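You operate a simulated robot arm through the tools that you are given. There is no shell and no other tool. Be economical: measure what you need, move in short steps, check, and stop when the job is done.

You are at the controls of a simulated robot arm. One attempt, no reset.

JOB
Make up wash water: about 1500 ml of water in the blue bucket, then about 100 ml of cleaner.
Fine: both within a tenth; tap off; keep the cleaner off the hands; cup back.

The check looks at the end state, three seconds after you hand in, the way a careful person would. Anything else that was tipped, shoved, dropped, spilled or broken makes it a failure.

ROBOT AND FRAMES
A 7-joint arm with a two-finger parallel gripper, fixed in place. Base frame: the origin is at the foot of the arm, x ahead of it, y to its left, z up. Units: mm, rad, N and s.
With the tool pointing down near the work surface it reaches from about 100 to 520 mm from the base axis. Its first joint turns from -2.007 to 2.007 rad. Payload 3.91 kg.
The tool frame sits at the grasp point between the pads (the TCP): z along the fingers, y along the line on which they close. The tips reach 30 mm beyond it. Largest opening 110 mm; finger width 20, thickness 10; the body of the gripper, 48 by 112 mm, starts 55 mm behind the TCP.
Orientation is that of the tool frame in the base frame, as [roll, pitch, yaw] about the fixed x, y, z axes, in that order (R = Rz(yaw) Ry(pitch) Rx(roll)). With the fingers straight down and closing along the base's y, the tool's x points along the base's -x, its y along +y and its z along -z.

CONTROLS
- The arm moves only by the tool arm_command. Its argument "moves" is a list of rows, each an object (a shift or turn left out is 0, a gripper value left out holds the last) with "delta_pos": the shift along the tool's x, y, z in units of 50 mm (1.0 is 50 mm), a list of three; "turn": the turn, a rotation vector about the tool's x, y, z in units of 8 degrees (1.0 is 8 degrees), a list of three; "gripper": the finger opening in mm, from 0 to 110. In form: [{"delta_pos": [dx, dy, dz], "turn": [ax, ay, az], "gripper": gripper}, ...]. A call has 1 to 10 rows; each row shifts and turns the commanded pose from where the row before left it, along the tool's axes as they then stand. A call with a number of a shift or a turn outside -1 to 1 is refused whole. Each row takes 0.2 s and may step no farther than 50 mm and 0.15 rad from the row before; otherwise, or with a gripper value out of range, the whole call is refused. A pose out of reach is approached as far as the arm can. The call stops where the force on the tool passes 40 N (or 10 N more than at its start, if that is more) or the arm is blocked; 0.2 s more then pass. Each finger travels about 153 mm/s and halts on what it meets, pressing with about 23 N; the grip force reading is that of the motor and also rises with nothing between the fingers. The clock runs only during rows and for 0.2 s after the last one: add rows that do not move to give the fingers time. It gives the time, the measured TCP pose, the force on the tool (base axes), the opening and the grip force at its end, in the units of the frame above (readings bear some noise).
- Cameras (640 x 400 px; columns grow to the right, rows downward): "scene" is fixed at [400, 499.4, 1450.2]; the picture's right is [-0.85, -0.52, 0.00], its down [-0.34, 0.55, -0.76] and it looks along [0.40, -0.65, -0.65] (base axes); focal length 279 px, centre (320, 200). "wrist" rides on the gripper at [72, 17, -103] in the tool frame; the picture's right is [-0.23, 0.97, 0.00], its down [-0.76, -0.18, -0.62] and it looks along [-0.61, -0.14, 0.78] (tool axes); focal length 222 px, centre (320, 200). There is no depth. A picture from a camera that has moved, and an enlarged one, comes with that camera's place and axes in the base frame and with its lens.
- snapshot(camera): a new picture of that camera. No time passes.
- lift_body(by): slides the trunk up (or, below 0, down) by that many mm; the arm rides with it, the base frame stays. It gives what a move gives, with no picture.
- close_up(camera, box): a new picture of the part [left, top, right, bottom] of that camera's present view, enlarged. No time passes.
- finish_job(): hands the job in; it is judged then, once.

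Work in short steps. Places have to be worked out from the pictures, the camera data and where the tool is seen: move nearer, look again, correct. Check each grasp and each placing, and mend what went wrong. You have 120 turns and 64 pictures in all, those below and enlarged ones among them. Open the gripper and draw the arm clear of the work before you hand the job in, unless the task says otherwise.

The tools are called after "Request:" as name(argument=value, ...) on one line, values as JSON. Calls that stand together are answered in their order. arm_command: Moves the arm, as the interface text tells. Its arguments: {"type":"object","properties":{"moves":{"type":"array","items":{"type":"object","properties":{"delta_pos":{"type":"array","items":{"type":"number"}},"turn":{"type":"array","items":{"type":"number"}},"gripper":{"type":"number"}}}}},"required":["moves"]} The other tools are called the same way: lift_body (by) slides the trunk up or down; snapshot (camera) takes a picture; close_up (camera, box) takes an enlarged picture of a part of a camera's view; finish_job () hands the job in.

At the start:

```text
time: 0.0
tool_pos: [472.1, 95.4, 1252.4]
orientation: [-3.141, 0.0, -3.141]
contact_force: [0.4, 0.7, 0.1]
finger_gap: 110.0
gripper_force: 0.1
trunk travel left (down, up): [-800.0, 190.0]
```

scene: 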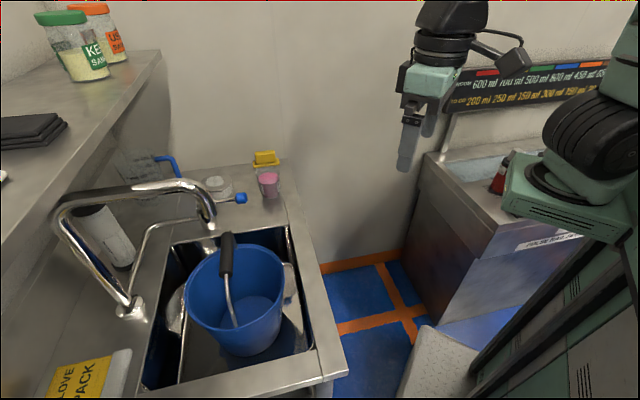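
wrist: 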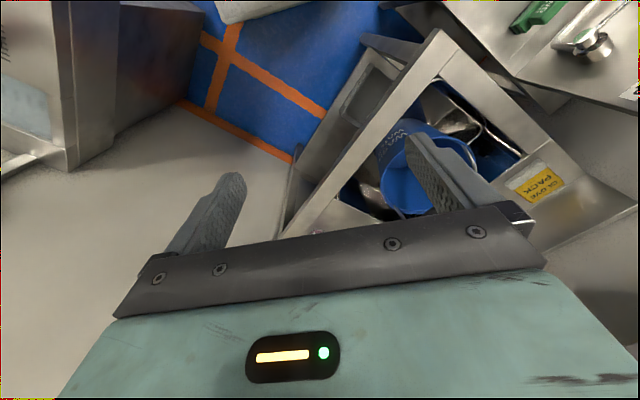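

I'll look at the scene in detail first: the sink area, the side station, and the sign.

Request:
close_up(camera="scene", box=[40, 130, 340, 400])

Request:
close_up(camera="scene", box=[420, 50, 640, 260])

Request:
close_up(camera="scene", box=[140, 140, 300, 240])

```text
1.48 times, centred on (190, 265) of scene
camera zoom: at [400.0, 499.4, 1450.2], right [-0.85, -0.52, 0.0], down [-0.34, 0.55, -0.76], along [0.4, -0.65, -0.65], focal length 414 px, centre (513, 104)
```

zoom: 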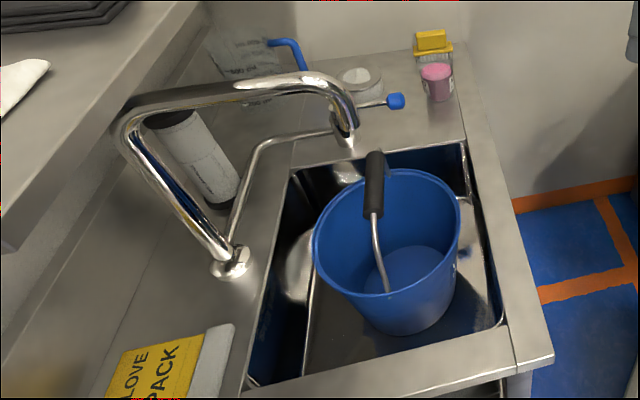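

```text
1.90 times, centred on (530, 155) of scene
camera zoom: at [400.0, 499.4, 1450.2], right [-0.85, -0.52, 0.0], down [-0.34, 0.55, -0.76], along [0.4, -0.65, -0.65], focal length 532 px, centre (-80, 286)
```

zoom: 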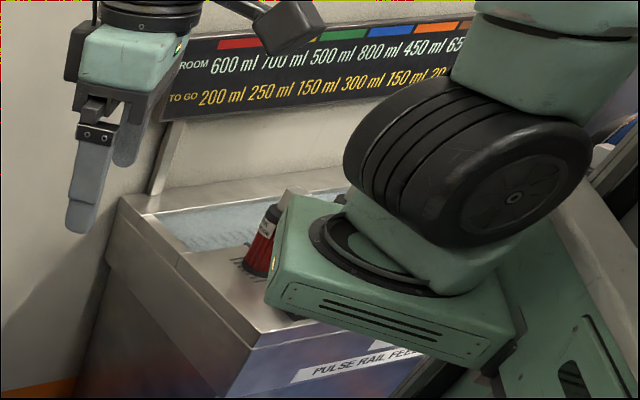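

```text
4.00 times, centred on (220, 190) of scene
camera zoom: at [400.0, 499.4, 1450.2], right [-0.85, -0.52, 0.0], down [-0.34, 0.55, -0.76], along [0.4, -0.65, -0.65], focal length 1117 px, centre (720, 240)
```

zoom: 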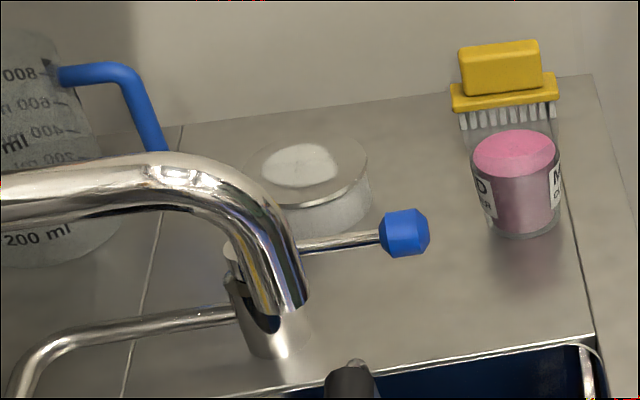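

The sink, bucket and counter triangulate to roughly z≈900, so I'll need a better view. I'll enlarge the wrist view and then move the hand toward the sink.

Request:
close_up(camera="wrist", box=[340, 0, 640, 240])

Request:
arm_command(moves=[{"delta_pos": [-0.7, 0.7, 0]}, {"delta_pos": [-0.7, 0.7, 0]}, {"delta_pos": [-0.7, 0.7, 0]}])

```text
1.67 times, centred on (490, 120) of wrist
camera zoom: at [399.6, 111.9, 1355.0], right [0.23, 0.97, 0.0], down [0.76, -0.18, 0.62], along [0.61, -0.14, -0.78], focal length 370 px, centre (37, 333)
```

zoom: 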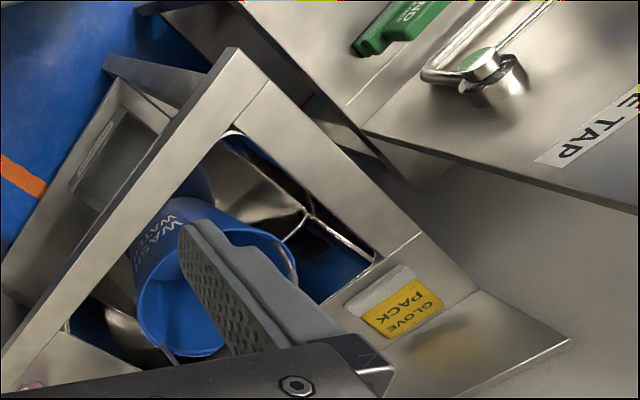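

```text
time: 0.8
tool_pos: [574.4, 200.5, 1252.1]
orientation: [3.142, 0.0, 3.141]
contact_force: [-0.5, -1.2, 0.1]
finger_gap: 110.0
gripper_force: 0.1
trunk travel left (down, up): [-800.0, 190.0]
```

The hand moved freely out to radius 608. I'll look again from here.

Request:
snapshot(camera="wrist")

```text
57 pictures are left
camera wrist: at [503.4, 216.7, 1355.2], right [0.23, 0.97, 0.0], down [0.76, -0.18, 0.62], along [0.61, -0.14, -0.78], focal length 222 px, centre (320, 200)
```

wrist: 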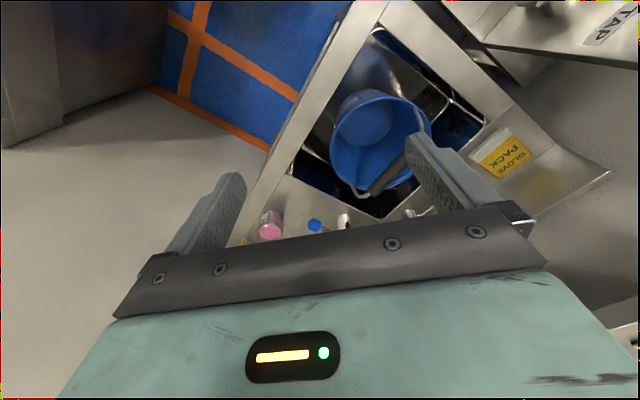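

Triangulation puts the pink cup at about (924,-30,905), the blue knob at about (892,115,957) and the spout outlet at about (747,308,1100). I'll move to a viewpoint in front of that corner.

Request:
arm_command(moves=[{"delta_pos": [-0.5, -0.8, 0]}, {"delta_pos": [-0.5, -0.8, 0]}, {"delta_pos": [-0.5, -0.8, 0]}, {"delta_pos": [-0.5, -0.8, 0]}, {"delta_pos": [-0.5, -0.8, 0]}])

Request:
snapshot(camera="wrist")

```text
time: 2.0
tool_pos: [701.0, 1.2, 1253.3]
orientation: [3.141, 0.001, -3.14]
contact_force: [-0.4, -0.1, 0.6]
finger_gap: 110.1
gripper_force: 0.0
trunk travel left (down, up): [-800.0, 190.0]
```

```text
56 pictures are left
camera wrist: at [629.7, 17.7, 1355.0], right [0.23, 0.97, 0.0], down [0.76, -0.18, 0.62], along [0.61, -0.14, -0.78], focal length 222 px, centre (320, 200)
```

wrist: 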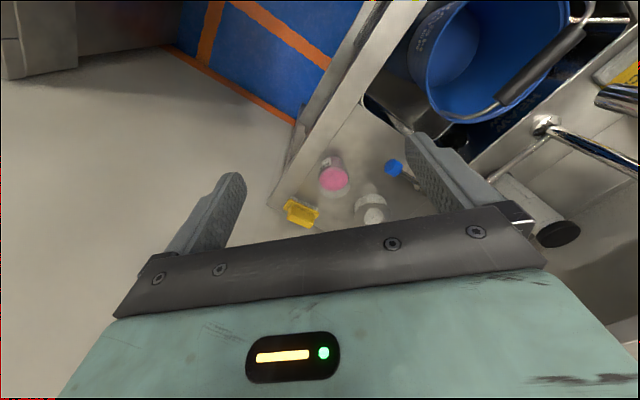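

I'll tilt the tool forward to bring the back counter into view.

Request:
arm_command(moves=[{"turn": [0, -1, 0]}, {"turn": [0, -1, 0]}, {"turn": [0, -1, 0]}, {"turn": [0, -1, 0]}])

Request:
snapshot(camera="wrist")

```text
time: 3.0
tool_pos: [702.0, 0.7, 1253.6]
orientation: [3.141, 0.56, -3.141]
contact_force: [0.4, 0.1, -0.6]
finger_gap: 109.9
gripper_force: 0.1
trunk travel left (down, up): [-800.0, 190.0]
```

```text
55 pictures are left
camera wrist: at [585.9, 17.2, 1300.9], right [0.19, 0.97, 0.12], down [0.31, -0.18, 0.93], along [0.93, -0.14, -0.34], focal length 222 px, centre (320, 200)
```

wrist: 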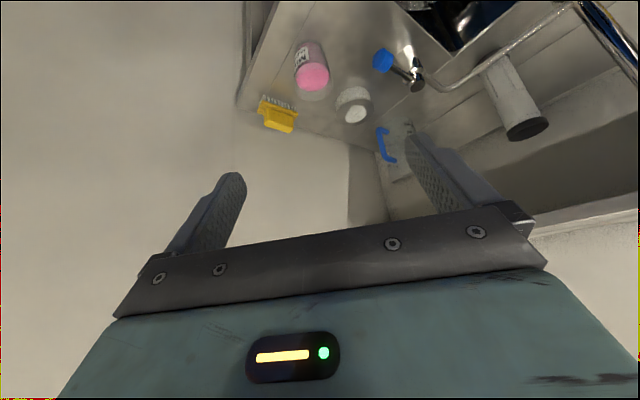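

The picture is upside down, but now shows the knob, cup, tub and jug. I'll enlarge that part.

Request:
close_up(camera="wrist", box=[240, 0, 480, 150])

Request:
close_up(camera="wrist", box=[360, 0, 640, 200])

Request:
close_up(camera="scene", box=[80, 130, 320, 280])

```text
2.67 times, centred on (360, 75) of wrist
camera zoom: at [585.9, 17.2, 1300.9], right [0.19, 0.97, 0.12], down [0.31, -0.18, 0.93], along [0.93, -0.14, -0.34], focal length 592 px, centre (213, 533)
```

zoom: 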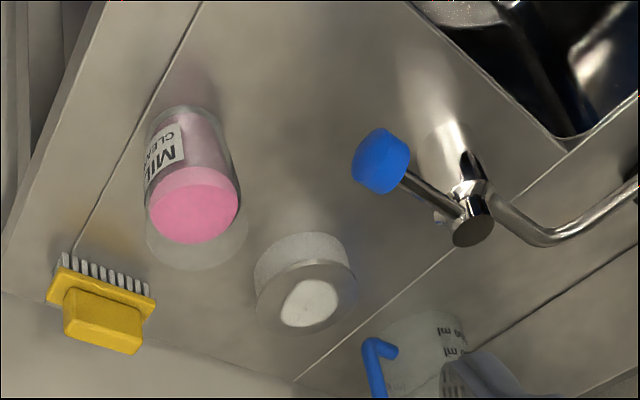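

```text
2.00 times, centred on (500, 100) of wrist
camera zoom: at [585.9, 17.2, 1300.9], right [0.19, 0.97, 0.12], down [0.31, -0.18, 0.93], along [0.93, -0.14, -0.34], focal length 444 px, centre (-40, 400)
```

zoom: 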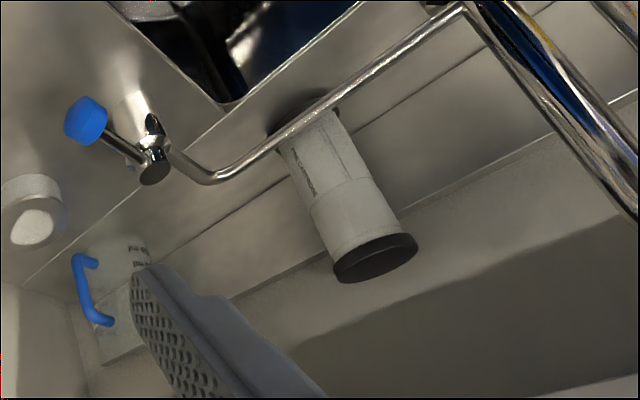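

```text
2.67 times, centred on (200, 205) of scene
camera zoom: at [400.0, 499.4, 1450.2], right [-0.85, -0.52, 0.0], down [-0.34, 0.55, -0.76], along [0.4, -0.65, -0.65], focal length 745 px, centre (640, 187)
```

zoom: 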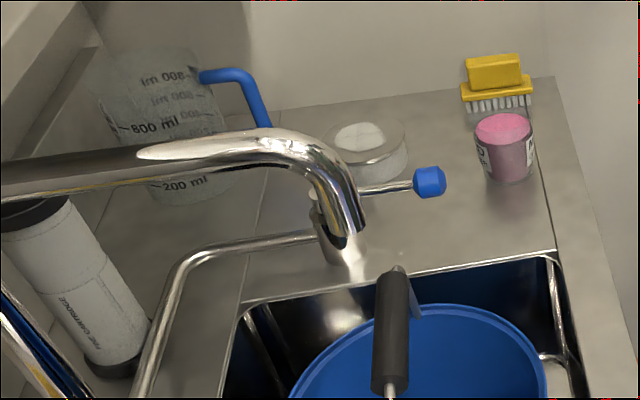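

The valve is a post with a lever (blue knob) whose pipe leads to the spout, and the pink cup is labelled "MI.. CLEAN..". Next I'll look inside the bucket and at the left station's sign.

Request:
arm_command(moves=[{"turn": [0, 1, 0]}, {"turn": [0, 1, 0]}, {"turn": [0, 1, 0]}, {"turn": [0, 1, 0]}, {"delta_pos": [0.4, 0.8, -0.3]}, {"delta_pos": [0.4, 0.8, -0.3]}, {"delta_pos": [0.4, 0.8, -0.3]}, {"delta_pos": [0.4, 0.8, -0.3]}, {"delta_pos": [0.4, 0.8, 0]}, {"delta_pos": [0.4, 0.8, 0]}])

Request:
snapshot(camera="wrist")

```text
time: 5.2
tool_pos: [583.2, 240.6, 1311.0]
orientation: [3.141, 0.0, 3.14]
contact_force: [0.3, -0.5, 0.1]
finger_gap: 110.2
gripper_force: 0.0
trunk travel left (down, up): [-800.0, 190.0]
```

```text
51 pictures are left
camera wrist: at [509.8, 256.9, 1414.3], right [0.23, 0.97, 0.0], down [0.76, -0.18, 0.62], along [0.61, -0.14, -0.78], focal length 222 px, centre (320, 200)
```

wrist: 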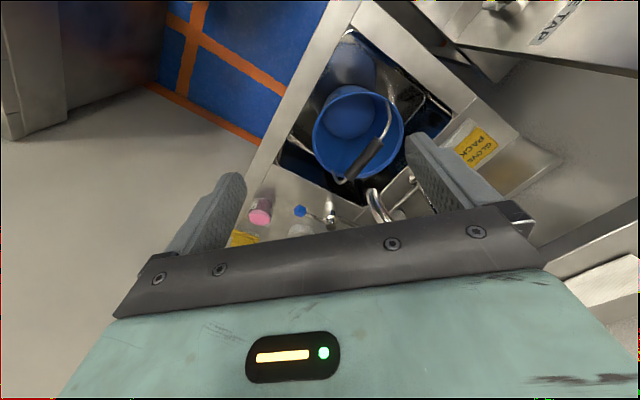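

Request:
close_up(camera="wrist", box=[230, 60, 470, 260])

Request:
close_up(camera="wrist", box=[430, 0, 640, 70])

```text
2.00 times, centred on (350, 160) of wrist
camera zoom: at [509.8, 256.9, 1414.3], right [0.23, 0.97, 0.0], down [0.76, -0.18, 0.62], along [0.61, -0.14, -0.78], focal length 444 px, centre (260, 280)
```

zoom: 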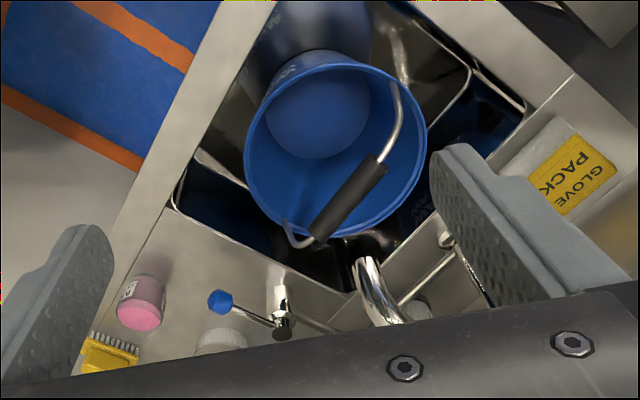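

```text
3.05 times, centred on (535, 35) of wrist
camera zoom: at [509.8, 256.9, 1414.3], right [0.23, 0.97, 0.0], down [0.76, -0.18, 0.62], along [0.61, -0.14, -0.78], focal length 677 px, centre (-335, 703)
```

zoom: 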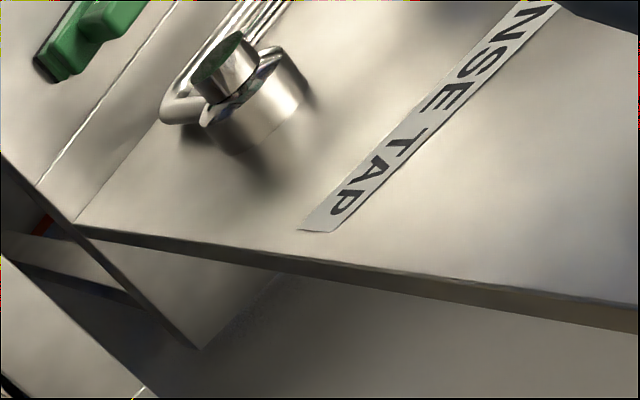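

Request:
snapshot(camera="scene")

```text
48 pictures are left
```

scene: 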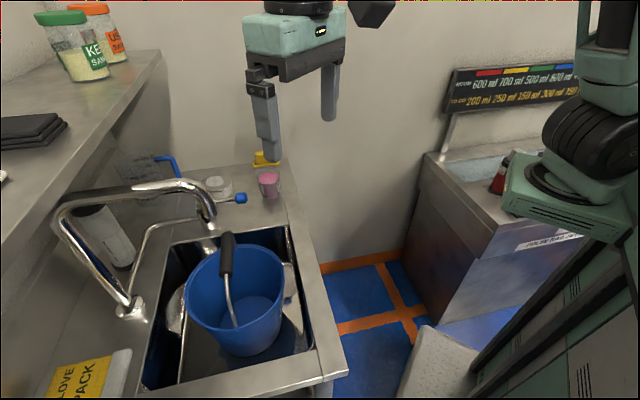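

I'll approach the cup corner for a closer look, and test the reach at the same time.

Request:
arm_command(moves=[{"delta_pos": [-0.5, -0.8, 0]}, {"delta_pos": [-0.5, -0.8, 0]}, {"delta_pos": [-0.5, -0.8, 0]}, {"delta_pos": [-0.5, -0.8, 0.2]}, {"delta_pos": [-0.5, -0.8, 0.2]}, {"delta_pos": [-0.5, -0.8, 0.2]}, {"delta_pos": [-0.5, 0, 0.8]}, {"delta_pos": [-0.5, 0, 0.8]}, {"delta_pos": [-0.5, 0, 0.8]}, {"delta_pos": [-0.3, 0, 0.8]}])

Request:
snapshot(camera="wrist")

```text
time: 7.4
tool_pos: [821.3, 3.6, 1122.1]
orientation: [-3.141, 0.0, 3.14]
contact_force: [-0.1, 0.1, 0.5]
finger_gap: 110.0
gripper_force: 0.0
trunk travel left (down, up): [-800.0, 190.0]
```

```text
47 pictures are left
camera wrist: at [749.5, 18.0, 1224.6], right [0.23, 0.97, 0.0], down [0.76, -0.18, 0.62], along [0.61, -0.14, -0.78], focal length 222 px, centre (320, 200)
```

wrist: 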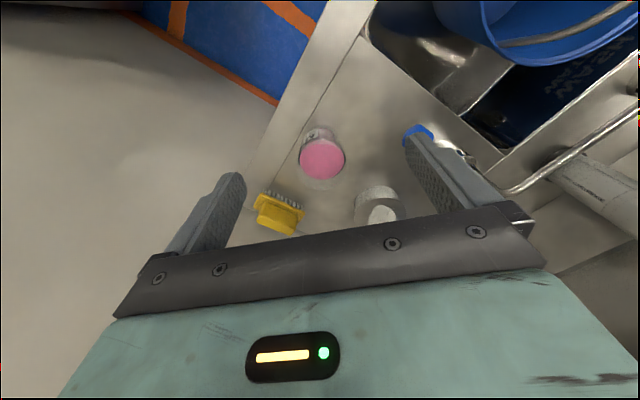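

Reach is fine here (x = 821). I'll enlarge the cup area.

Request:
close_up(camera="wrist", box=[250, 100, 450, 240])

```text
2.86 times, centred on (350, 170) of wrist
camera zoom: at [749.5, 18.0, 1224.6], right [0.23, 0.97, 0.0], down [0.76, -0.18, 0.62], along [0.61, -0.14, -0.78], focal length 635 px, centre (234, 286)
```

zoom: 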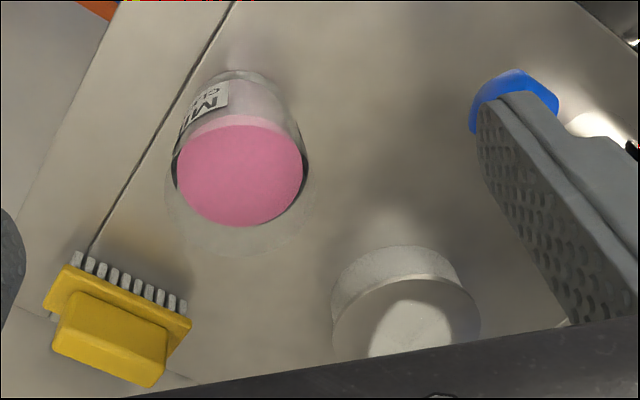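

The cup's liquid surface works out to about (905,-17,937) on a counter at about z=893. The knob is at about (890,112,957) and the valve post at about (970,187,950). Now a closer look at the valve.

Request:
arm_command(moves=[{"delta_pos": [0.2, 0.8, -0.2]}, {"delta_pos": [0.2, 0.8, -0.2]}, {"delta_pos": [0.2, 0.8, 0]}])

Request:
close_up(camera="wrist", box=[220, 80, 460, 240])

```text
time: 8.2
tool_pos: [791.1, 119.8, 1141.9]
orientation: [3.14, 0.0, 3.141]
contact_force: [0.4, -1.1, 0.2]
finger_gap: 110.0
gripper_force: 0.1
trunk travel left (down, up): [-800.0, 190.0]
```

```text
2.50 times, centred on (340, 160) of wrist
camera zoom: at [719.2, 136.4, 1245.7], right [0.23, 0.97, 0.0], down [0.76, -0.18, 0.62], along [0.61, -0.14, -0.78], focal length 555 px, centre (270, 300)
```

zoom: 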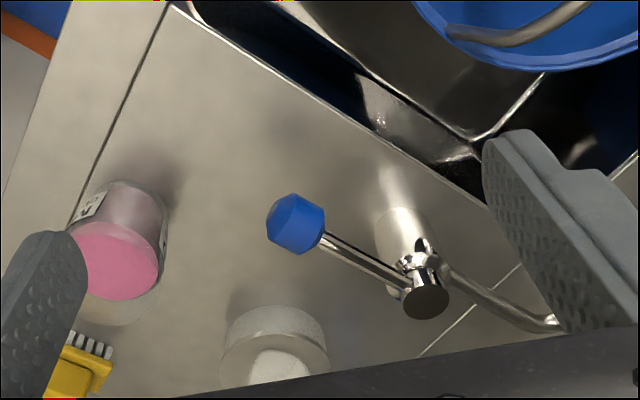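

The valve looks like a quarter-turn lever on a vertical post. I'll close the fingers and go down beside the rod on its -y side at (932,105), tips at about z=942.

Request:
arm_command(moves=[{"delta_pos": [-0.94, -0.1, 0], "gripper": 0}, {"delta_pos": [-0.94, -0.1, 0]}, {"delta_pos": [-0.94, -0.1, 0]}, {"delta_pos": [0, 0, 0.8]}, {"delta_pos": [0, 0, 0.8]}, {"delta_pos": [0, 0, 0.8]}])

Request:
snapshot(camera="wrist")

Request:
snapshot(camera="scene")

```text
time: 9.6
tool_pos: [901.9, 94.0, 1017.6]
orientation: [3.141, 0.0, 3.14]
contact_force: [-0.3, -0.5, 0.8]
finger_gap: 0.0
gripper_force: 22.6
out of reach, approached as far as the arm can: row 3
trunk travel left (down, up): [-800.0, 190.0]
```

```text
44 pictures are left
camera wrist: at [829.5, 111.3, 1120.0], right [0.23, 0.97, 0.0], down [0.76, -0.18, 0.62], along [0.61, -0.14, -0.78], focal length 222 px, centre (320, 200)
```

wrist: 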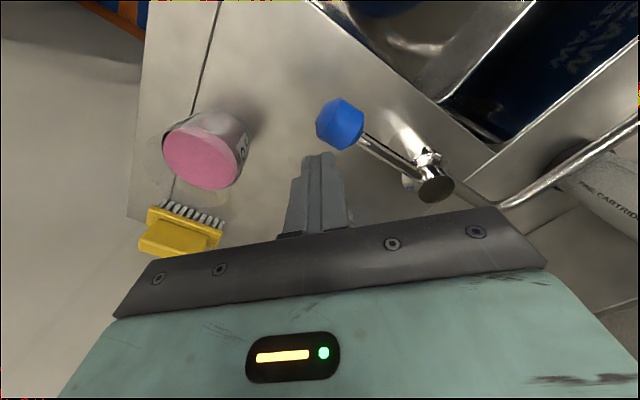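

```text
43 pictures are left
```

scene: 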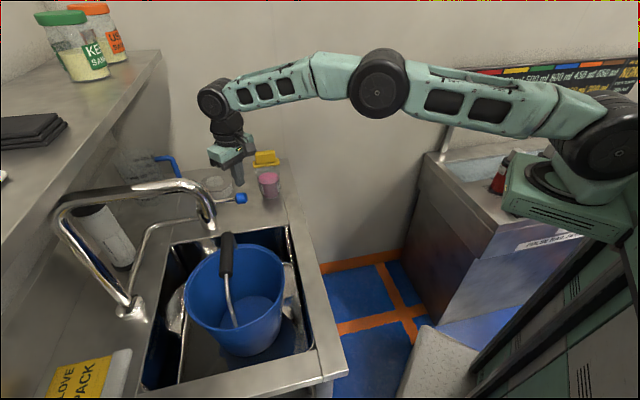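

Tool-down reach ends near x≈902, which is enough to push on the knob itself (at 890,112). I'll back off slightly in -y and descend beside it.

Request:
arm_command(moves=[{"delta_pos": [0, -0.36, 0]}, {"delta_pos": [0, 0, 0.48]}, {"delta_pos": [0, 0, 0.44]}, {}])

Request:
snapshot(camera="wrist")

```text
time: 10.6
tool_pos: [899.7, 78.0, 972.2]
orientation: [3.141, -0.001, -3.141]
contact_force: [-0.1, -1.1, -0.8]
finger_gap: 0.0
gripper_force: 23.7
trunk travel left (down, up): [-800.0, 190.0]
```

```text
42 pictures are left
camera wrist: at [829.2, 94.2, 1074.5], right [0.23, 0.97, 0.0], down [0.76, -0.18, 0.62], along [0.61, -0.14, -0.78], focal length 222 px, centre (320, 200)
```

wrist: 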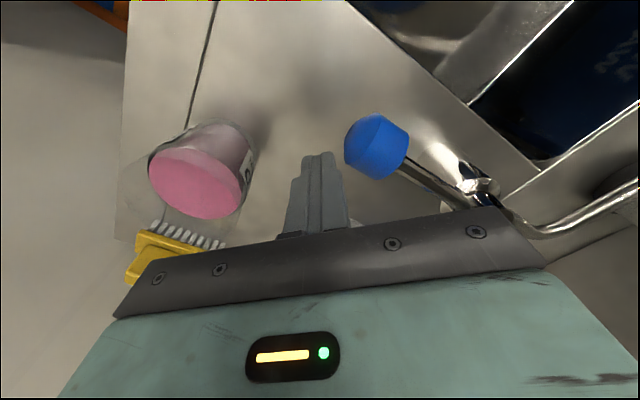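

Fingertip is beside the knob at the right height. I'll push gently toward +y/-x and watch the force and water.

Request:
arm_command(moves=[{"delta_pos": [0, 0.3, 0]}, {"delta_pos": [0.1, 0.25, 0]}, {"delta_pos": [0.2, 0.25, 0]}])

Request:
snapshot(camera="wrist")

```text
time: 11.4
tool_pos: [886.7, 118.0, 972.1]
orientation: [3.14, -0.001, -3.141]
contact_force: [1.1, 0.8, 3.5]
finger_gap: 0.0
gripper_force: 23.4
trunk travel left (down, up): [-800.0, 190.0]
```

```text
41 pictures are left
camera wrist: at [814.5, 134.3, 1074.7], right [0.23, 0.97, 0.0], down [0.76, -0.18, 0.62], along [0.61, -0.14, -0.78], focal length 222 px, centre (320, 200)
```

wrist: 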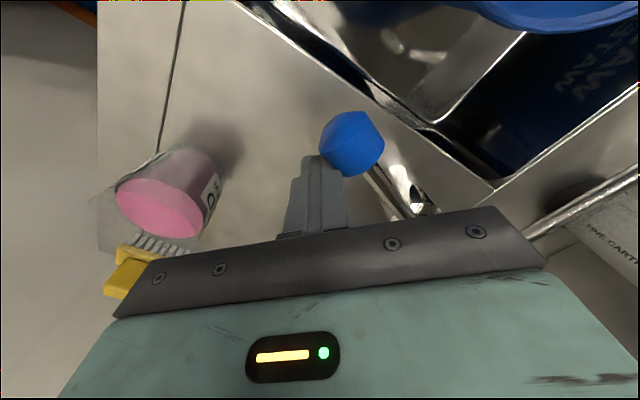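

Request:
close_up(camera="scene", box=[140, 140, 300, 340])

```text
2.00 times, centred on (220, 240) of scene
camera zoom: at [400.0, 499.4, 1450.2], right [-0.85, -0.52, 0.0], down [-0.34, 0.55, -0.76], along [0.4, -0.65, -0.65], focal length 558 px, centre (520, 120)
```

zoom: 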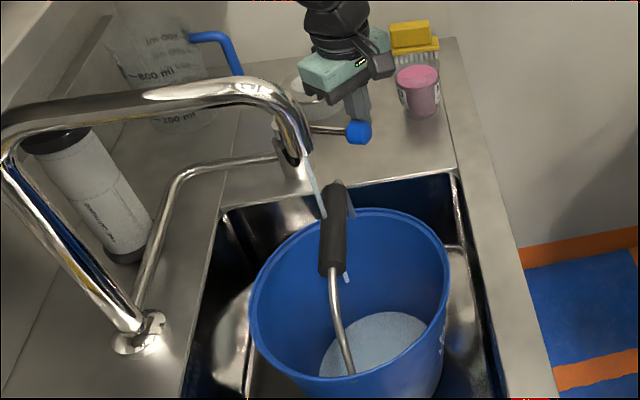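

Water is running into the bucket with almost no resistance at the lever. I'll let it run briefly and measure the level.

Request:
arm_command(moves=[{}, {}, {}, {}, {}, {}, {}, {}, {}])

Request:
close_up(camera="scene", box=[180, 230, 300, 370])

```text
time: 13.4
tool_pos: [887.2, 118.0, 972.9]
orientation: [-3.14, 0.001, -3.141]
contact_force: [2.3, 1.6, 6.4]
finger_gap: 0.0
gripper_force: 22.9
trunk travel left (down, up): [-800.0, 190.0]
```

```text
2.86 times, centred on (240, 300) of scene
camera zoom: at [400.0, 499.4, 1450.2], right [-0.85, -0.52, 0.0], down [-0.34, 0.55, -0.76], along [0.4, -0.65, -0.65], focal length 798 px, centre (549, -86)
```

zoom: 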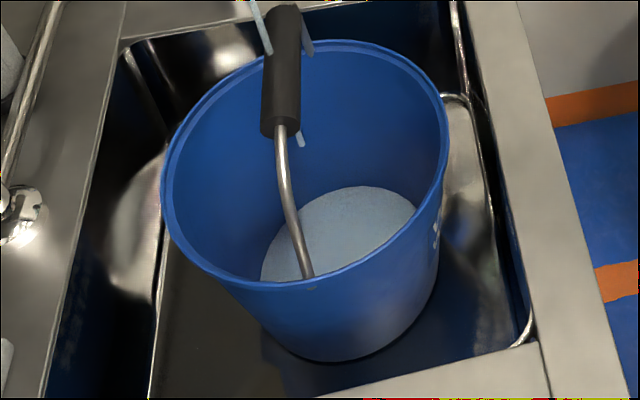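

The level is still low. I'll let it run 4 s more in two calls and measure again.

Request:
arm_command(moves=[{}, {}, {}, {}, {}, {}, {}, {}, {}, {}])

Request:
arm_command(moves=[{}, {}, {}, {}, {}, {}, {}, {}, {}, {}])

Request:
close_up(camera="scene", box=[180, 230, 300, 370])

```text
time: 15.6
tool_pos: [887.5, 117.2, 973.0]
orientation: [3.141, 0.0, 3.141]
contact_force: [1.6, 1.1, 7.6]
finger_gap: 0.2
gripper_force: 23.1
trunk travel left (down, up): [-800.0, 190.0]
```

```text
time: 17.8
tool_pos: [886.3, 117.2, 972.5]
orientation: [3.141, -0.001, -3.141]
contact_force: [0.3, -0.8, 7.9]
finger_gap: 0.0
gripper_force: 23.1
trunk travel left (down, up): [-800.0, 190.0]
```

```text
2.86 times, centred on (240, 300) of scene
camera zoom: at [400.0, 499.4, 1450.2], right [-0.85, -0.52, 0.0], down [-0.34, 0.55, -0.76], along [0.4, -0.65, -0.65], focal length 798 px, centre (549, -86)
```

zoom: 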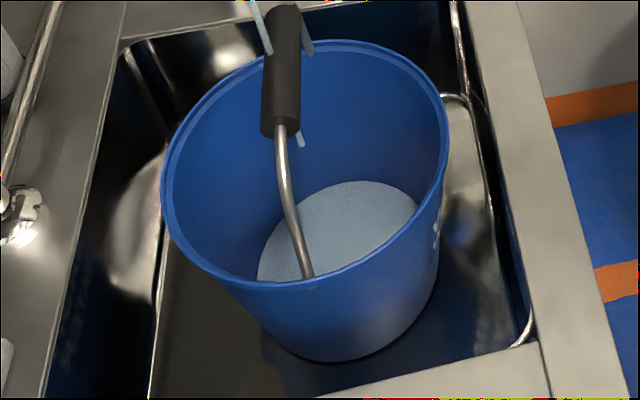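

Flow is about 30 ml/s at this opening. I'll open the valve a bit further and keep timing it.

Request:
arm_command(moves=[{"delta_pos": [0.16, 0.26, 0]}, {"delta_pos": [0.12, 0.28, 0]}, {}, {}, {}, {}, {}, {}, {}, {}])

Request:
close_up(camera="scene", box=[140, 140, 320, 380])

```text
time: 20.0
tool_pos: [872.3, 144.1, 971.3]
orientation: [-3.141, 0.001, -3.141]
contact_force: [2.6, 0.9, 7.8]
finger_gap: 0.1
gripper_force: 23.3
trunk travel left (down, up): [-800.0, 190.0]
```

```text
1.67 times, centred on (230, 260) of scene
camera zoom: at [400.0, 499.4, 1450.2], right [-0.85, -0.52, 0.0], down [-0.34, 0.55, -0.76], along [0.4, -0.65, -0.65], focal length 465 px, centre (470, 100)
```

zoom: 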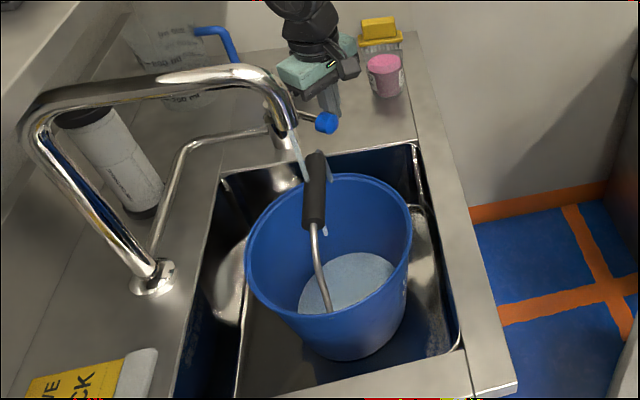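

The stream is a bit thicker. I'll run 4.4 s more and measure.

Request:
arm_command(moves=[{}, {}, {}, {}, {}, {}, {}, {}, {}, {}])

Request:
arm_command(moves=[{}, {}, {}, {}, {}, {}, {}, {}, {}, {}])

Request:
close_up(camera="scene", box=[180, 230, 300, 370])

```text
time: 22.2
tool_pos: [873.3, 144.3, 971.5]
orientation: [-3.141, 0.001, 3.141]
contact_force: [1.7, 1.0, 8.3]
finger_gap: 0.2
gripper_force: 22.5
trunk travel left (down, up): [-800.0, 190.0]
```

```text
time: 24.4
tool_pos: [873.2, 144.0, 972.7]
orientation: [3.14, 0.0, -3.141]
contact_force: [0.1, 0.3, 8.6]
finger_gap: 0.1
gripper_force: 23.5
trunk travel left (down, up): [-800.0, 190.0]
```

```text
2.86 times, centred on (240, 300) of scene
camera zoom: at [400.0, 499.4, 1450.2], right [-0.85, -0.52, 0.0], down [-0.34, 0.55, -0.76], along [0.4, -0.65, -0.65], focal length 798 px, centre (549, -86)
```

zoom: 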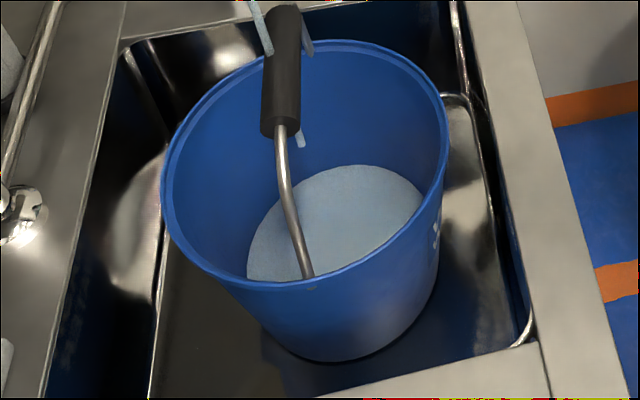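

The far waterline moved from row 181 to 165, which I read as h≈32 mm or about 670 ml, so roughly 70 ml/s. I'll run three more calls and remeasure.

Request:
arm_command(moves=[{}, {}, {}, {}, {}, {}, {}, {}, {}, {}])

Request:
arm_command(moves=[{}, {}, {}, {}, {}, {}, {}, {}, {}, {}])

Request:
close_up(camera="scene", box=[180, 230, 300, 370])

```text
time: 26.6
tool_pos: [872.6, 144.5, 971.8]
orientation: [3.141, -0.001, 3.141]
contact_force: [-0.5, 0.3, 7.9]
finger_gap: 0.1
gripper_force: 23.1
trunk travel left (down, up): [-800.0, 190.0]
```

```text
time: 28.8
tool_pos: [873.3, 143.6, 970.9]
orientation: [3.141, 0.001, -3.14]
contact_force: [-0.1, -0.8, 7.7]
finger_gap: 0.0
gripper_force: 22.8
trunk travel left (down, up): [-800.0, 190.0]
```

```text
2.86 times, centred on (240, 300) of scene
camera zoom: at [400.0, 499.4, 1450.2], right [-0.85, -0.52, 0.0], down [-0.34, 0.55, -0.76], along [0.4, -0.65, -0.65], focal length 798 px, centre (549, -86)
```

zoom: 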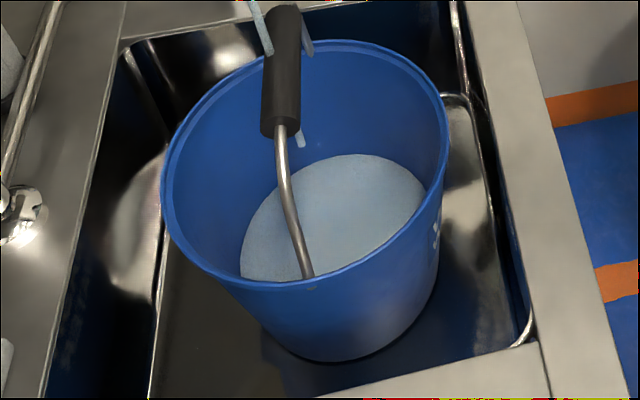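

Level is now about h≈46 mm (~1000 ml), 74 ml/s. I'll lift over the lever to its other side and get ready to close it; it will run through the move.

Request:
arm_command(moves=[{"delta_pos": [0, -0.1, -0.6]}, {"delta_pos": [0, 0, -0.7]}, {"delta_pos": [0.25, 0.7, 0]}, {"delta_pos": [0.17, 0.6, 0]}, {"delta_pos": [0, 0, 0.6]}, {"delta_pos": [0, 0, 0.7]}])

Request:
snapshot(camera="wrist")

```text
time: 30.2
tool_pos: [851.2, 205.2, 971.2]
orientation: [3.142, 0.001, 3.141]
contact_force: [-0.2, 0.1, 0.5]
finger_gap: 0.0
gripper_force: 23.6
trunk travel left (down, up): [-800.0, 190.0]
```

```text
34 pictures are left
camera wrist: at [778.8, 221.8, 1073.6], right [0.23, 0.97, 0.0], down [0.76, -0.18, 0.62], along [0.61, -0.14, -0.78], focal length 222 px, centre (320, 200)
```

wrist: 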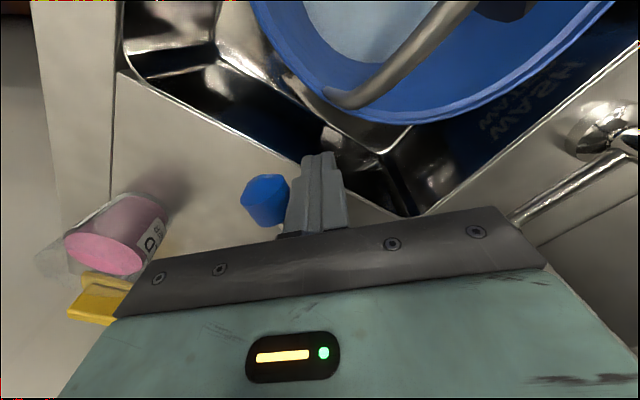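

The finger is on the far side of the knob. I'll hold 0.8 s, then push the lever back to its closed angle.

Request:
arm_command(moves=[{}, {}, {}, {}, {"delta_pos": [-0.1, -0.4, 0]}, {"delta_pos": [-0.1, -0.4, 0]}, {"delta_pos": [-0.12, -0.4, 0]}, {"delta_pos": [-0.18, -0.3, 0]}])

Request:
close_up(camera="scene", box=[140, 140, 300, 340])

```text
time: 32.0
tool_pos: [873.0, 137.8, 971.3]
orientation: [3.135, -0.005, -3.136]
contact_force: [-19.6, 23.5, 2.6]
finger_gap: 0.0
gripper_force: 23.2
trunk travel left (down, up): [-800.0, 190.0]
```

```text
2.00 times, centred on (220, 240) of scene
camera zoom: at [400.0, 499.4, 1450.2], right [-0.85, -0.52, 0.0], down [-0.34, 0.55, -0.76], along [0.4, -0.65, -0.65], focal length 558 px, centre (520, 120)
```

zoom: 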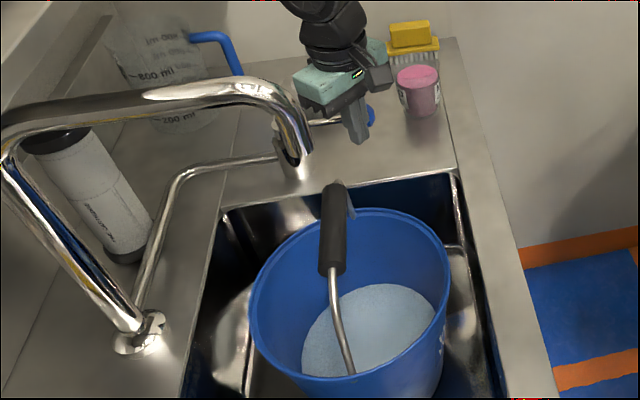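

The lever hit its closed stop and the stream is gone. I'll back off and look straight down into the bucket to measure the level.

Request:
arm_command(moves=[{"delta_pos": [0.1, 0.3, 0]}, {"delta_pos": [0, 0, -0.95]}, {"delta_pos": [0, 0, -0.95]}, {"delta_pos": [0, 0, -0.95]}, {"delta_pos": [0, 0, -0.95]}, {"delta_pos": [0, 0, -0.95]}, {"delta_pos": [0, 0, -0.95]}])

Request:
arm_command(moves=[{"delta_pos": [0.85, 0.35, 0]}, {"delta_pos": [0.85, 0.35, 0]}, {"delta_pos": [0.85, 0.35, 0]}, {"delta_pos": [0.85, 0.35, 0]}, {"delta_pos": [0.85, 0.35, 0]}, {"delta_pos": [0.85, 0.35, 0]}])

Request:
close_up(camera="wrist", box=[240, 50, 440, 210])

```text
time: 33.6
tool_pos: [855.4, 138.7, 1250.7]
orientation: [-3.141, 0.0, -3.14]
contact_force: [0.5, 0.6, -0.2]
finger_gap: 0.0
gripper_force: 23.5
out of reach, approached as far as the arm can: row 6, 7
trunk travel left (down, up): [-800.0, 190.0]
```

```text
time: 35.0
tool_pos: [600.5, 243.1, 1252.0]
orientation: [-3.141, 0.0, 3.14]
contact_force: [0.1, 0.1, 0.1]
finger_gap: 0.0
gripper_force: 23.4
trunk travel left (down, up): [-800.0, 190.0]
```

```text
2.50 times, centred on (340, 130) of wrist
camera zoom: at [528.6, 260.4, 1353.6], right [0.23, 0.97, 0.0], down [0.76, -0.18, 0.62], along [0.61, -0.14, -0.78], focal length 555 px, centre (270, 375)
```

zoom: 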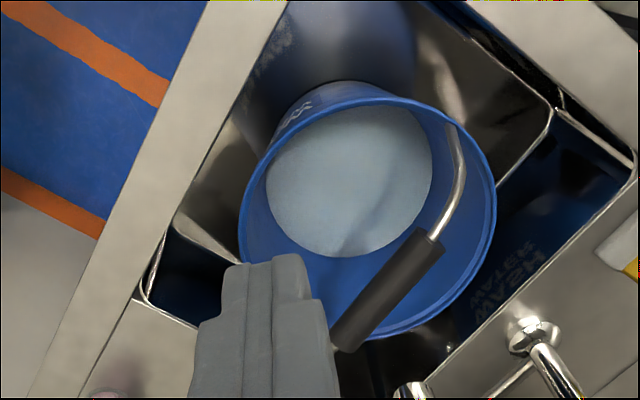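

From this view I estimate water at z≈803, radius≈83–87, with the empty bottom at about z=748, which gives roughly 1150 ml. I'll take a second view with a wide baseline to firm that up before topping up.

Request:
arm_command(moves=[{"delta_pos": [-0.8, -0.5, 0]}, {"delta_pos": [-0.8, -0.5, 0]}, {"delta_pos": [-0.8, -0.5, 0]}, {"delta_pos": [-0.8, -0.5, 0]}])

Request:
close_up(camera="wrist", box=[300, 0, 500, 150])

```text
time: 36.0
tool_pos: [760.0, 146.3, 1250.5]
orientation: [-3.141, 0.0, -3.141]
contact_force: [-0.3, 0.6, 0.5]
finger_gap: 0.0
gripper_force: 22.8
trunk travel left (down, up): [-800.0, 190.0]
```

```text
2.67 times, centred on (400, 75) of wrist
camera zoom: at [688.0, 162.2, 1354.6], right [0.23, 0.97, 0.0], down [0.76, -0.18, 0.62], along [0.61, -0.14, -0.78], focal length 592 px, centre (107, 533)
```

zoom: 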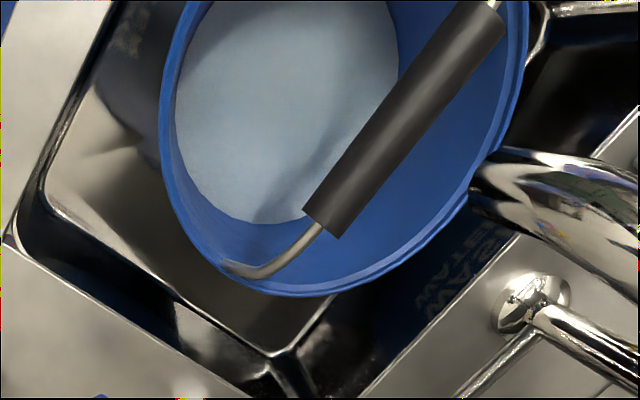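

Combining the two views and the scene waterline gives water at z≈775, r≈86.5 and a bottom near z≈713–720, so about 1200–1330 ml. One more picture in the same scene box will refine this.

Request:
close_up(camera="scene", box=[180, 230, 300, 370])

```text
2.86 times, centred on (240, 300) of scene
camera zoom: at [400.0, 499.4, 1450.2], right [-0.85, -0.52, 0.0], down [-0.34, 0.55, -0.76], along [0.4, -0.65, -0.65], focal length 798 px, centre (549, -86)
```

zoom: 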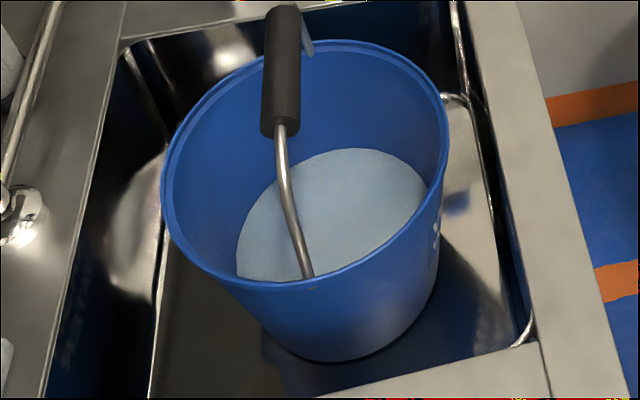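

The waterline is at row 148, versus about 188.5 when empty, so h≈62 mm and about 1340 ml. I'll top up by about 150 ml, this time straddling the knob with the fingers so I can open and close without relocating.

Request:
arm_command(moves=[{"delta_pos": [-0.8, -0.33, 0], "gripper": 55}, {"delta_pos": [-0.8, -0.33, 0.3]}, {"delta_pos": [0, 0, 0.95]}, {"delta_pos": [-0.2, 0, 0.95]}, {"delta_pos": [-0.3, 0, 0.95]}, {"delta_pos": [-0.3, 0, 0.9]}, {}])

Request:
snapshot(camera="wrist")

```text
time: 37.6
tool_pos: [880.8, 113.2, 1049.2]
orientation: [-3.141, 0.0, 3.141]
contact_force: [-0.4, 0.8, 0.5]
finger_gap: 54.9
gripper_force: 0.1
trunk travel left (down, up): [-800.0, 190.0]
```

```text
29 pictures are left
camera wrist: at [808.5, 129.2, 1151.8], right [0.23, 0.97, 0.0], down [0.76, -0.18, 0.62], along [0.61, -0.14, -0.78], focal length 222 px, centre (320, 200)
```

wrist: 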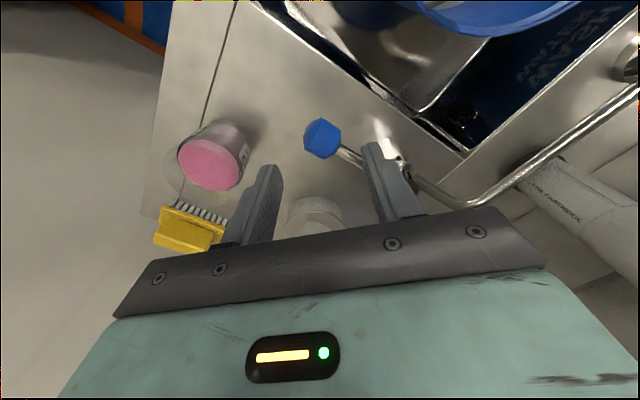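

The knob is confirmed at (890,113), so I'll descend straddling it.

Request:
arm_command(moves=[{"delta_pos": [-0.08, 0, 0.5]}, {"delta_pos": [0, 0, 0.5]}, {"delta_pos": [0, 0, 0.54]}])

Request:
snapshot(camera="wrist")

```text
time: 38.4
tool_pos: [882.8, 112.7, 971.7]
orientation: [3.141, -0.001, -3.141]
contact_force: [-0.1, -0.4, -0.6]
finger_gap: 55.0
gripper_force: 0.0
trunk travel left (down, up): [-800.0, 190.0]
```

```text
28 pictures are left
camera wrist: at [811.1, 128.3, 1074.6], right [0.23, 0.97, 0.0], down [0.76, -0.18, 0.62], along [0.61, -0.14, -0.78], focal length 222 px, centre (320, 200)
```

wrist: 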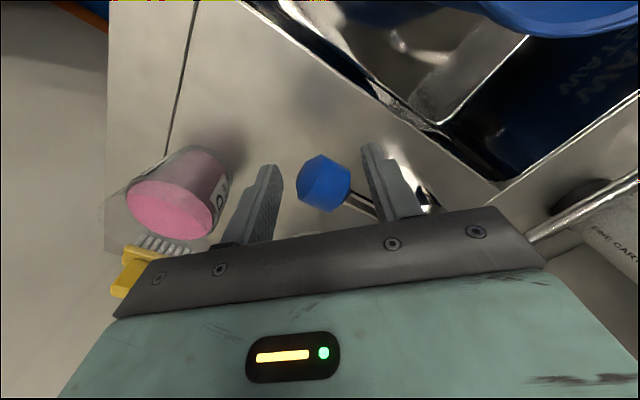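

The knob sits between the fingers. I'll open by the same small amount (~36 ml/s), hold about 4 s and close.

Request:
arm_command(moves=[{"delta_pos": [0.12, 0.43, 0]}, {"delta_pos": [0.18, 0.43, 0]}, {}, {}, {}, {}, {}, {}, {}, {}])

Request:
arm_command(moves=[{}, {}, {}, {}, {}, {}, {}, {}, {"delta_pos": [-0.15, -0.6, 0]}, {"delta_pos": [-0.15, -0.5, 0]}])

Request:
close_up(camera="scene", box=[180, 230, 300, 370])

Request:
snapshot(camera="wrist")

```text
time: 40.6
tool_pos: [868.9, 156.8, 971.8]
orientation: [-3.141, 0.0, -3.141]
contact_force: [0.0, 0.0, -0.3]
finger_gap: 55.2
gripper_force: 0.0
trunk travel left (down, up): [-800.0, 190.0]
```

```text
time: 42.8
tool_pos: [883.6, 103.9, 971.7]
orientation: [3.14, 0.0, -3.138]
contact_force: [-2.8, 8.7, 0.3]
finger_gap: 59.1
gripper_force: 4.4
trunk travel left (down, up): [-800.0, 190.0]
```

```text
2.86 times, centred on (240, 300) of scene
camera zoom: at [400.0, 499.4, 1450.2], right [-0.85, -0.52, 0.0], down [-0.34, 0.55, -0.76], along [0.4, -0.65, -0.65], focal length 798 px, centre (549, -86)
```

zoom: 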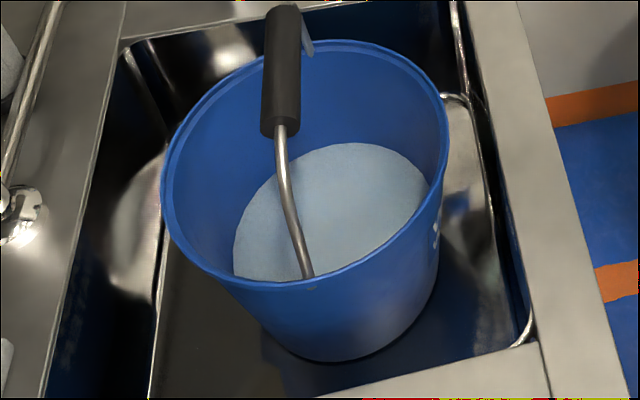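

```text
26 pictures are left
camera wrist: at [810.7, 120.0, 1075.1], right [0.22, 0.97, 0.0], down [0.76, -0.18, 0.62], along [0.61, -0.14, -0.78], focal length 222 px, centre (320, 200)
```

wrist: 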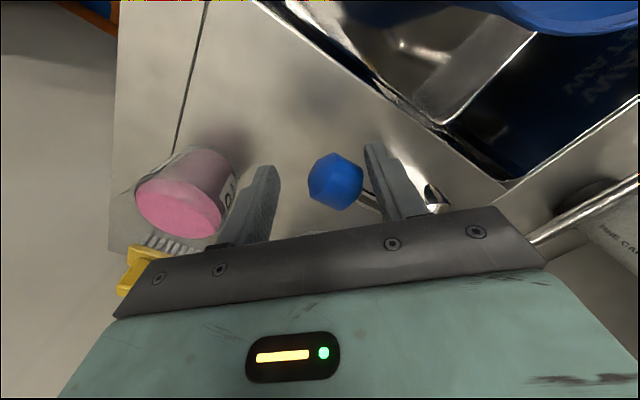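

The tap is closed (lever at its stop, no stream) and the waterline rose to row 143, about 1500 ml. Before leaving, I'll enlarge the cup from here to measure it.

Request:
close_up(camera="wrist", box=[90, 130, 250, 260])

Request:
close_up(camera="scene", box=[240, 140, 300, 210])

```text
3.08 times, centred on (170, 195) of wrist
camera zoom: at [810.7, 120.0, 1075.1], right [0.22, 0.97, 0.0], down [0.76, -0.18, 0.62], along [0.61, -0.14, -0.78], focal length 684 px, centre (782, 215)
```

zoom: 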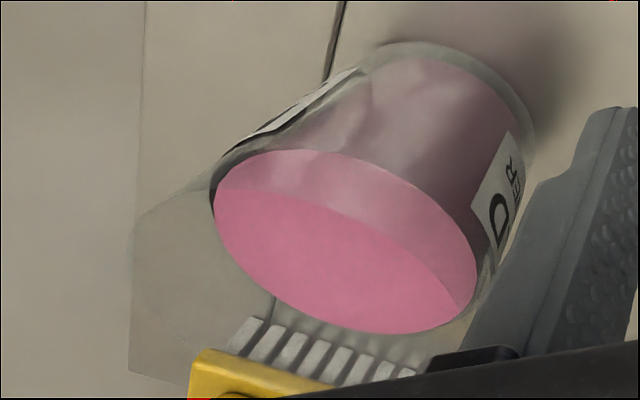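

```text
5.71 times, centred on (270, 175) of scene
camera zoom: at [400.0, 499.4, 1450.2], right [-0.85, -0.52, 0.0], down [-0.34, 0.55, -0.76], along [0.4, -0.65, -0.65], focal length 1596 px, centre (606, 343)
```

zoom: 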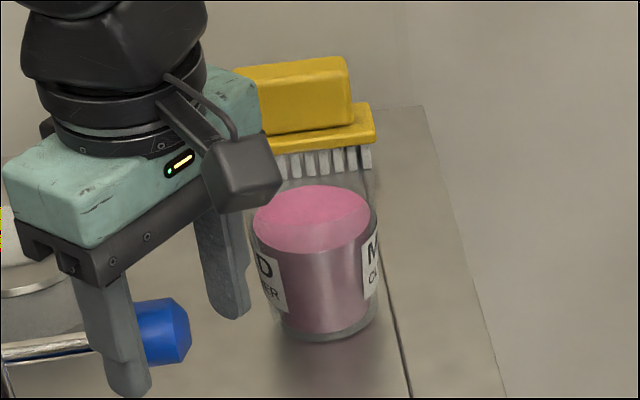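

The tap's done. The glass cup has clear wall above the liquid, so I'll pick it from the front with the tool nearly horizontal, later pouring over the far lip away from the hand. First I back off and roll the tool 180° in free space so the camera ends up on top.

Request:
arm_command(moves=[{"delta_pos": [0, 0.16, 0]}, {"delta_pos": [0, 0, -0.9]}, {"delta_pos": [0, 0, -0.9]}, {"delta_pos": [0.8, -0.4, -0.4]}, {"delta_pos": [0.8, -0.4, -0.4]}, {"delta_pos": [0.8, -0.4, -0.4]}, {"delta_pos": [0.8, -0.4, -0.4]}, {"delta_pos": [0.8, -0.4, -0.4]}, {"delta_pos": [0, 0, -0.8]}, {"delta_pos": [0, 0, -0.8]}])

Request:
arm_command(moves=[{"turn": [0, 0, 1], "gripper": 100}, {"turn": [0, 0, 1]}, {"turn": [0, 0, 1]}, {"turn": [0, 0, 1]}, {"turn": [0, 0, 1]}, {"turn": [0, 0, 1]}, {"turn": [0, 0, 1]}, {"turn": [0, 0, 1]}, {"turn": [0, 0, 1]}, {"turn": [0, 0, 1]}])

Request:
arm_command(moves=[{"turn": [0, 0, 1]}, {"turn": [0, 0, 1]}, {"turn": [0, 0, 1]}, {"turn": [0, 0, 1]}, {"turn": [0, 0, 1]}, {"turn": [0, 0, 1]}, {"turn": [0, 0, 1]}, {"turn": [0, 0, 1]}, {"turn": [0, 0, 1]}, {"turn": [0, 0, 1]}])

```text
time: 45.0
tool_pos: [683.3, 8.2, 1241.8]
orientation: [-3.14, 0.002, 3.14]
contact_force: [0.5, 0.1, -0.4]
finger_gap: 55.0
gripper_force: 0.0
trunk travel left (down, up): [-800.0, 190.0]
```

```text
time: 47.2
tool_pos: [683.6, 8.5, 1241.9]
orientation: [3.141, 0.0, 1.74]
contact_force: [0.8, -1.0, -0.1]
finger_gap: 99.9
gripper_force: 0.1
trunk travel left (down, up): [-800.0, 190.0]
```

```text
time: 49.4
tool_pos: [683.3, 7.8, 1242.1]
orientation: [-3.141, 0.0, 0.348]
contact_force: [0.7, -0.7, 0.2]
finger_gap: 99.7
gripper_force: 0.1
trunk travel left (down, up): [-800.0, 190.0]
```

The roll works. I'll finish the roll and tilt the tool to about 25° below horizontal.

Request:
arm_command(moves=[{"turn": [0, 0, 1]}, {"turn": [0, 0, 1]}, {"turn": [0, 0, 0.49]}, {"turn": [0, 1, 0]}, {"turn": [0, 1, 0]}, {"turn": [0, 1, 0]}, {"turn": [0, 1, 0]}, {"turn": [0, 1, 0]}, {"turn": [0, 1, 0]}, {"turn": [0, 1, 0]}])

Request:
arm_command(moves=[{"turn": [0, 1, 0]}, {"delta_pos": [0, 0, 0]}])

Request:
snapshot(camera="wrist")

Request:
snapshot(camera="scene")

```text
time: 51.6
tool_pos: [683.9, 8.8, 1242.5]
orientation: [-3.141, -0.978, 0.001]
contact_force: [-0.6, -0.4, -0.3]
finger_gap: 99.8
gripper_force: 0.1
trunk travel left (down, up): [-800.0, 190.0]
```

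```text
time: 52.2
tool_pos: [683.5, 8.5, 1242.8]
orientation: [-3.141, -1.119, 0.001]
contact_force: [0.7, -0.2, -0.9]
finger_gap: 100.3
gripper_force: 0.0
trunk travel left (down, up): [-800.0, 190.0]
```

```text
23 pictures are left
camera wrist: at [622.6, -9.0, 1352.2], right [-0.1, -0.97, -0.2], down [-0.89, 0.18, -0.41], along [0.44, 0.14, -0.89], focal length 222 px, centre (320, 200)
```

wrist: 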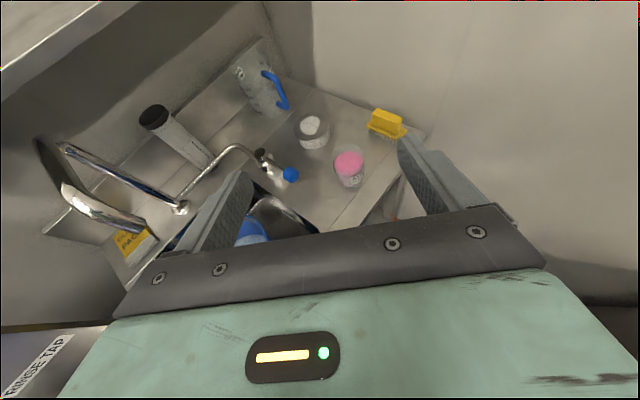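

```text
22 pictures are left
```

scene: 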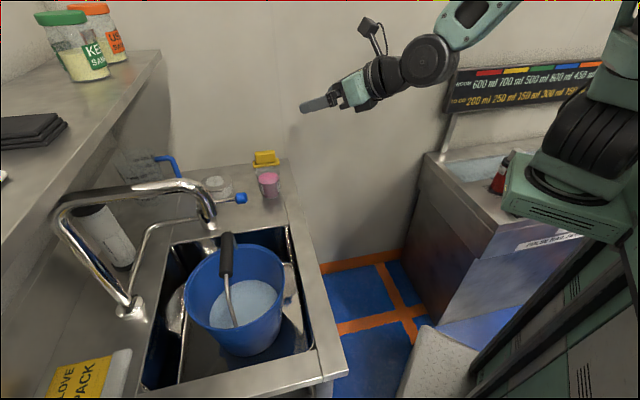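

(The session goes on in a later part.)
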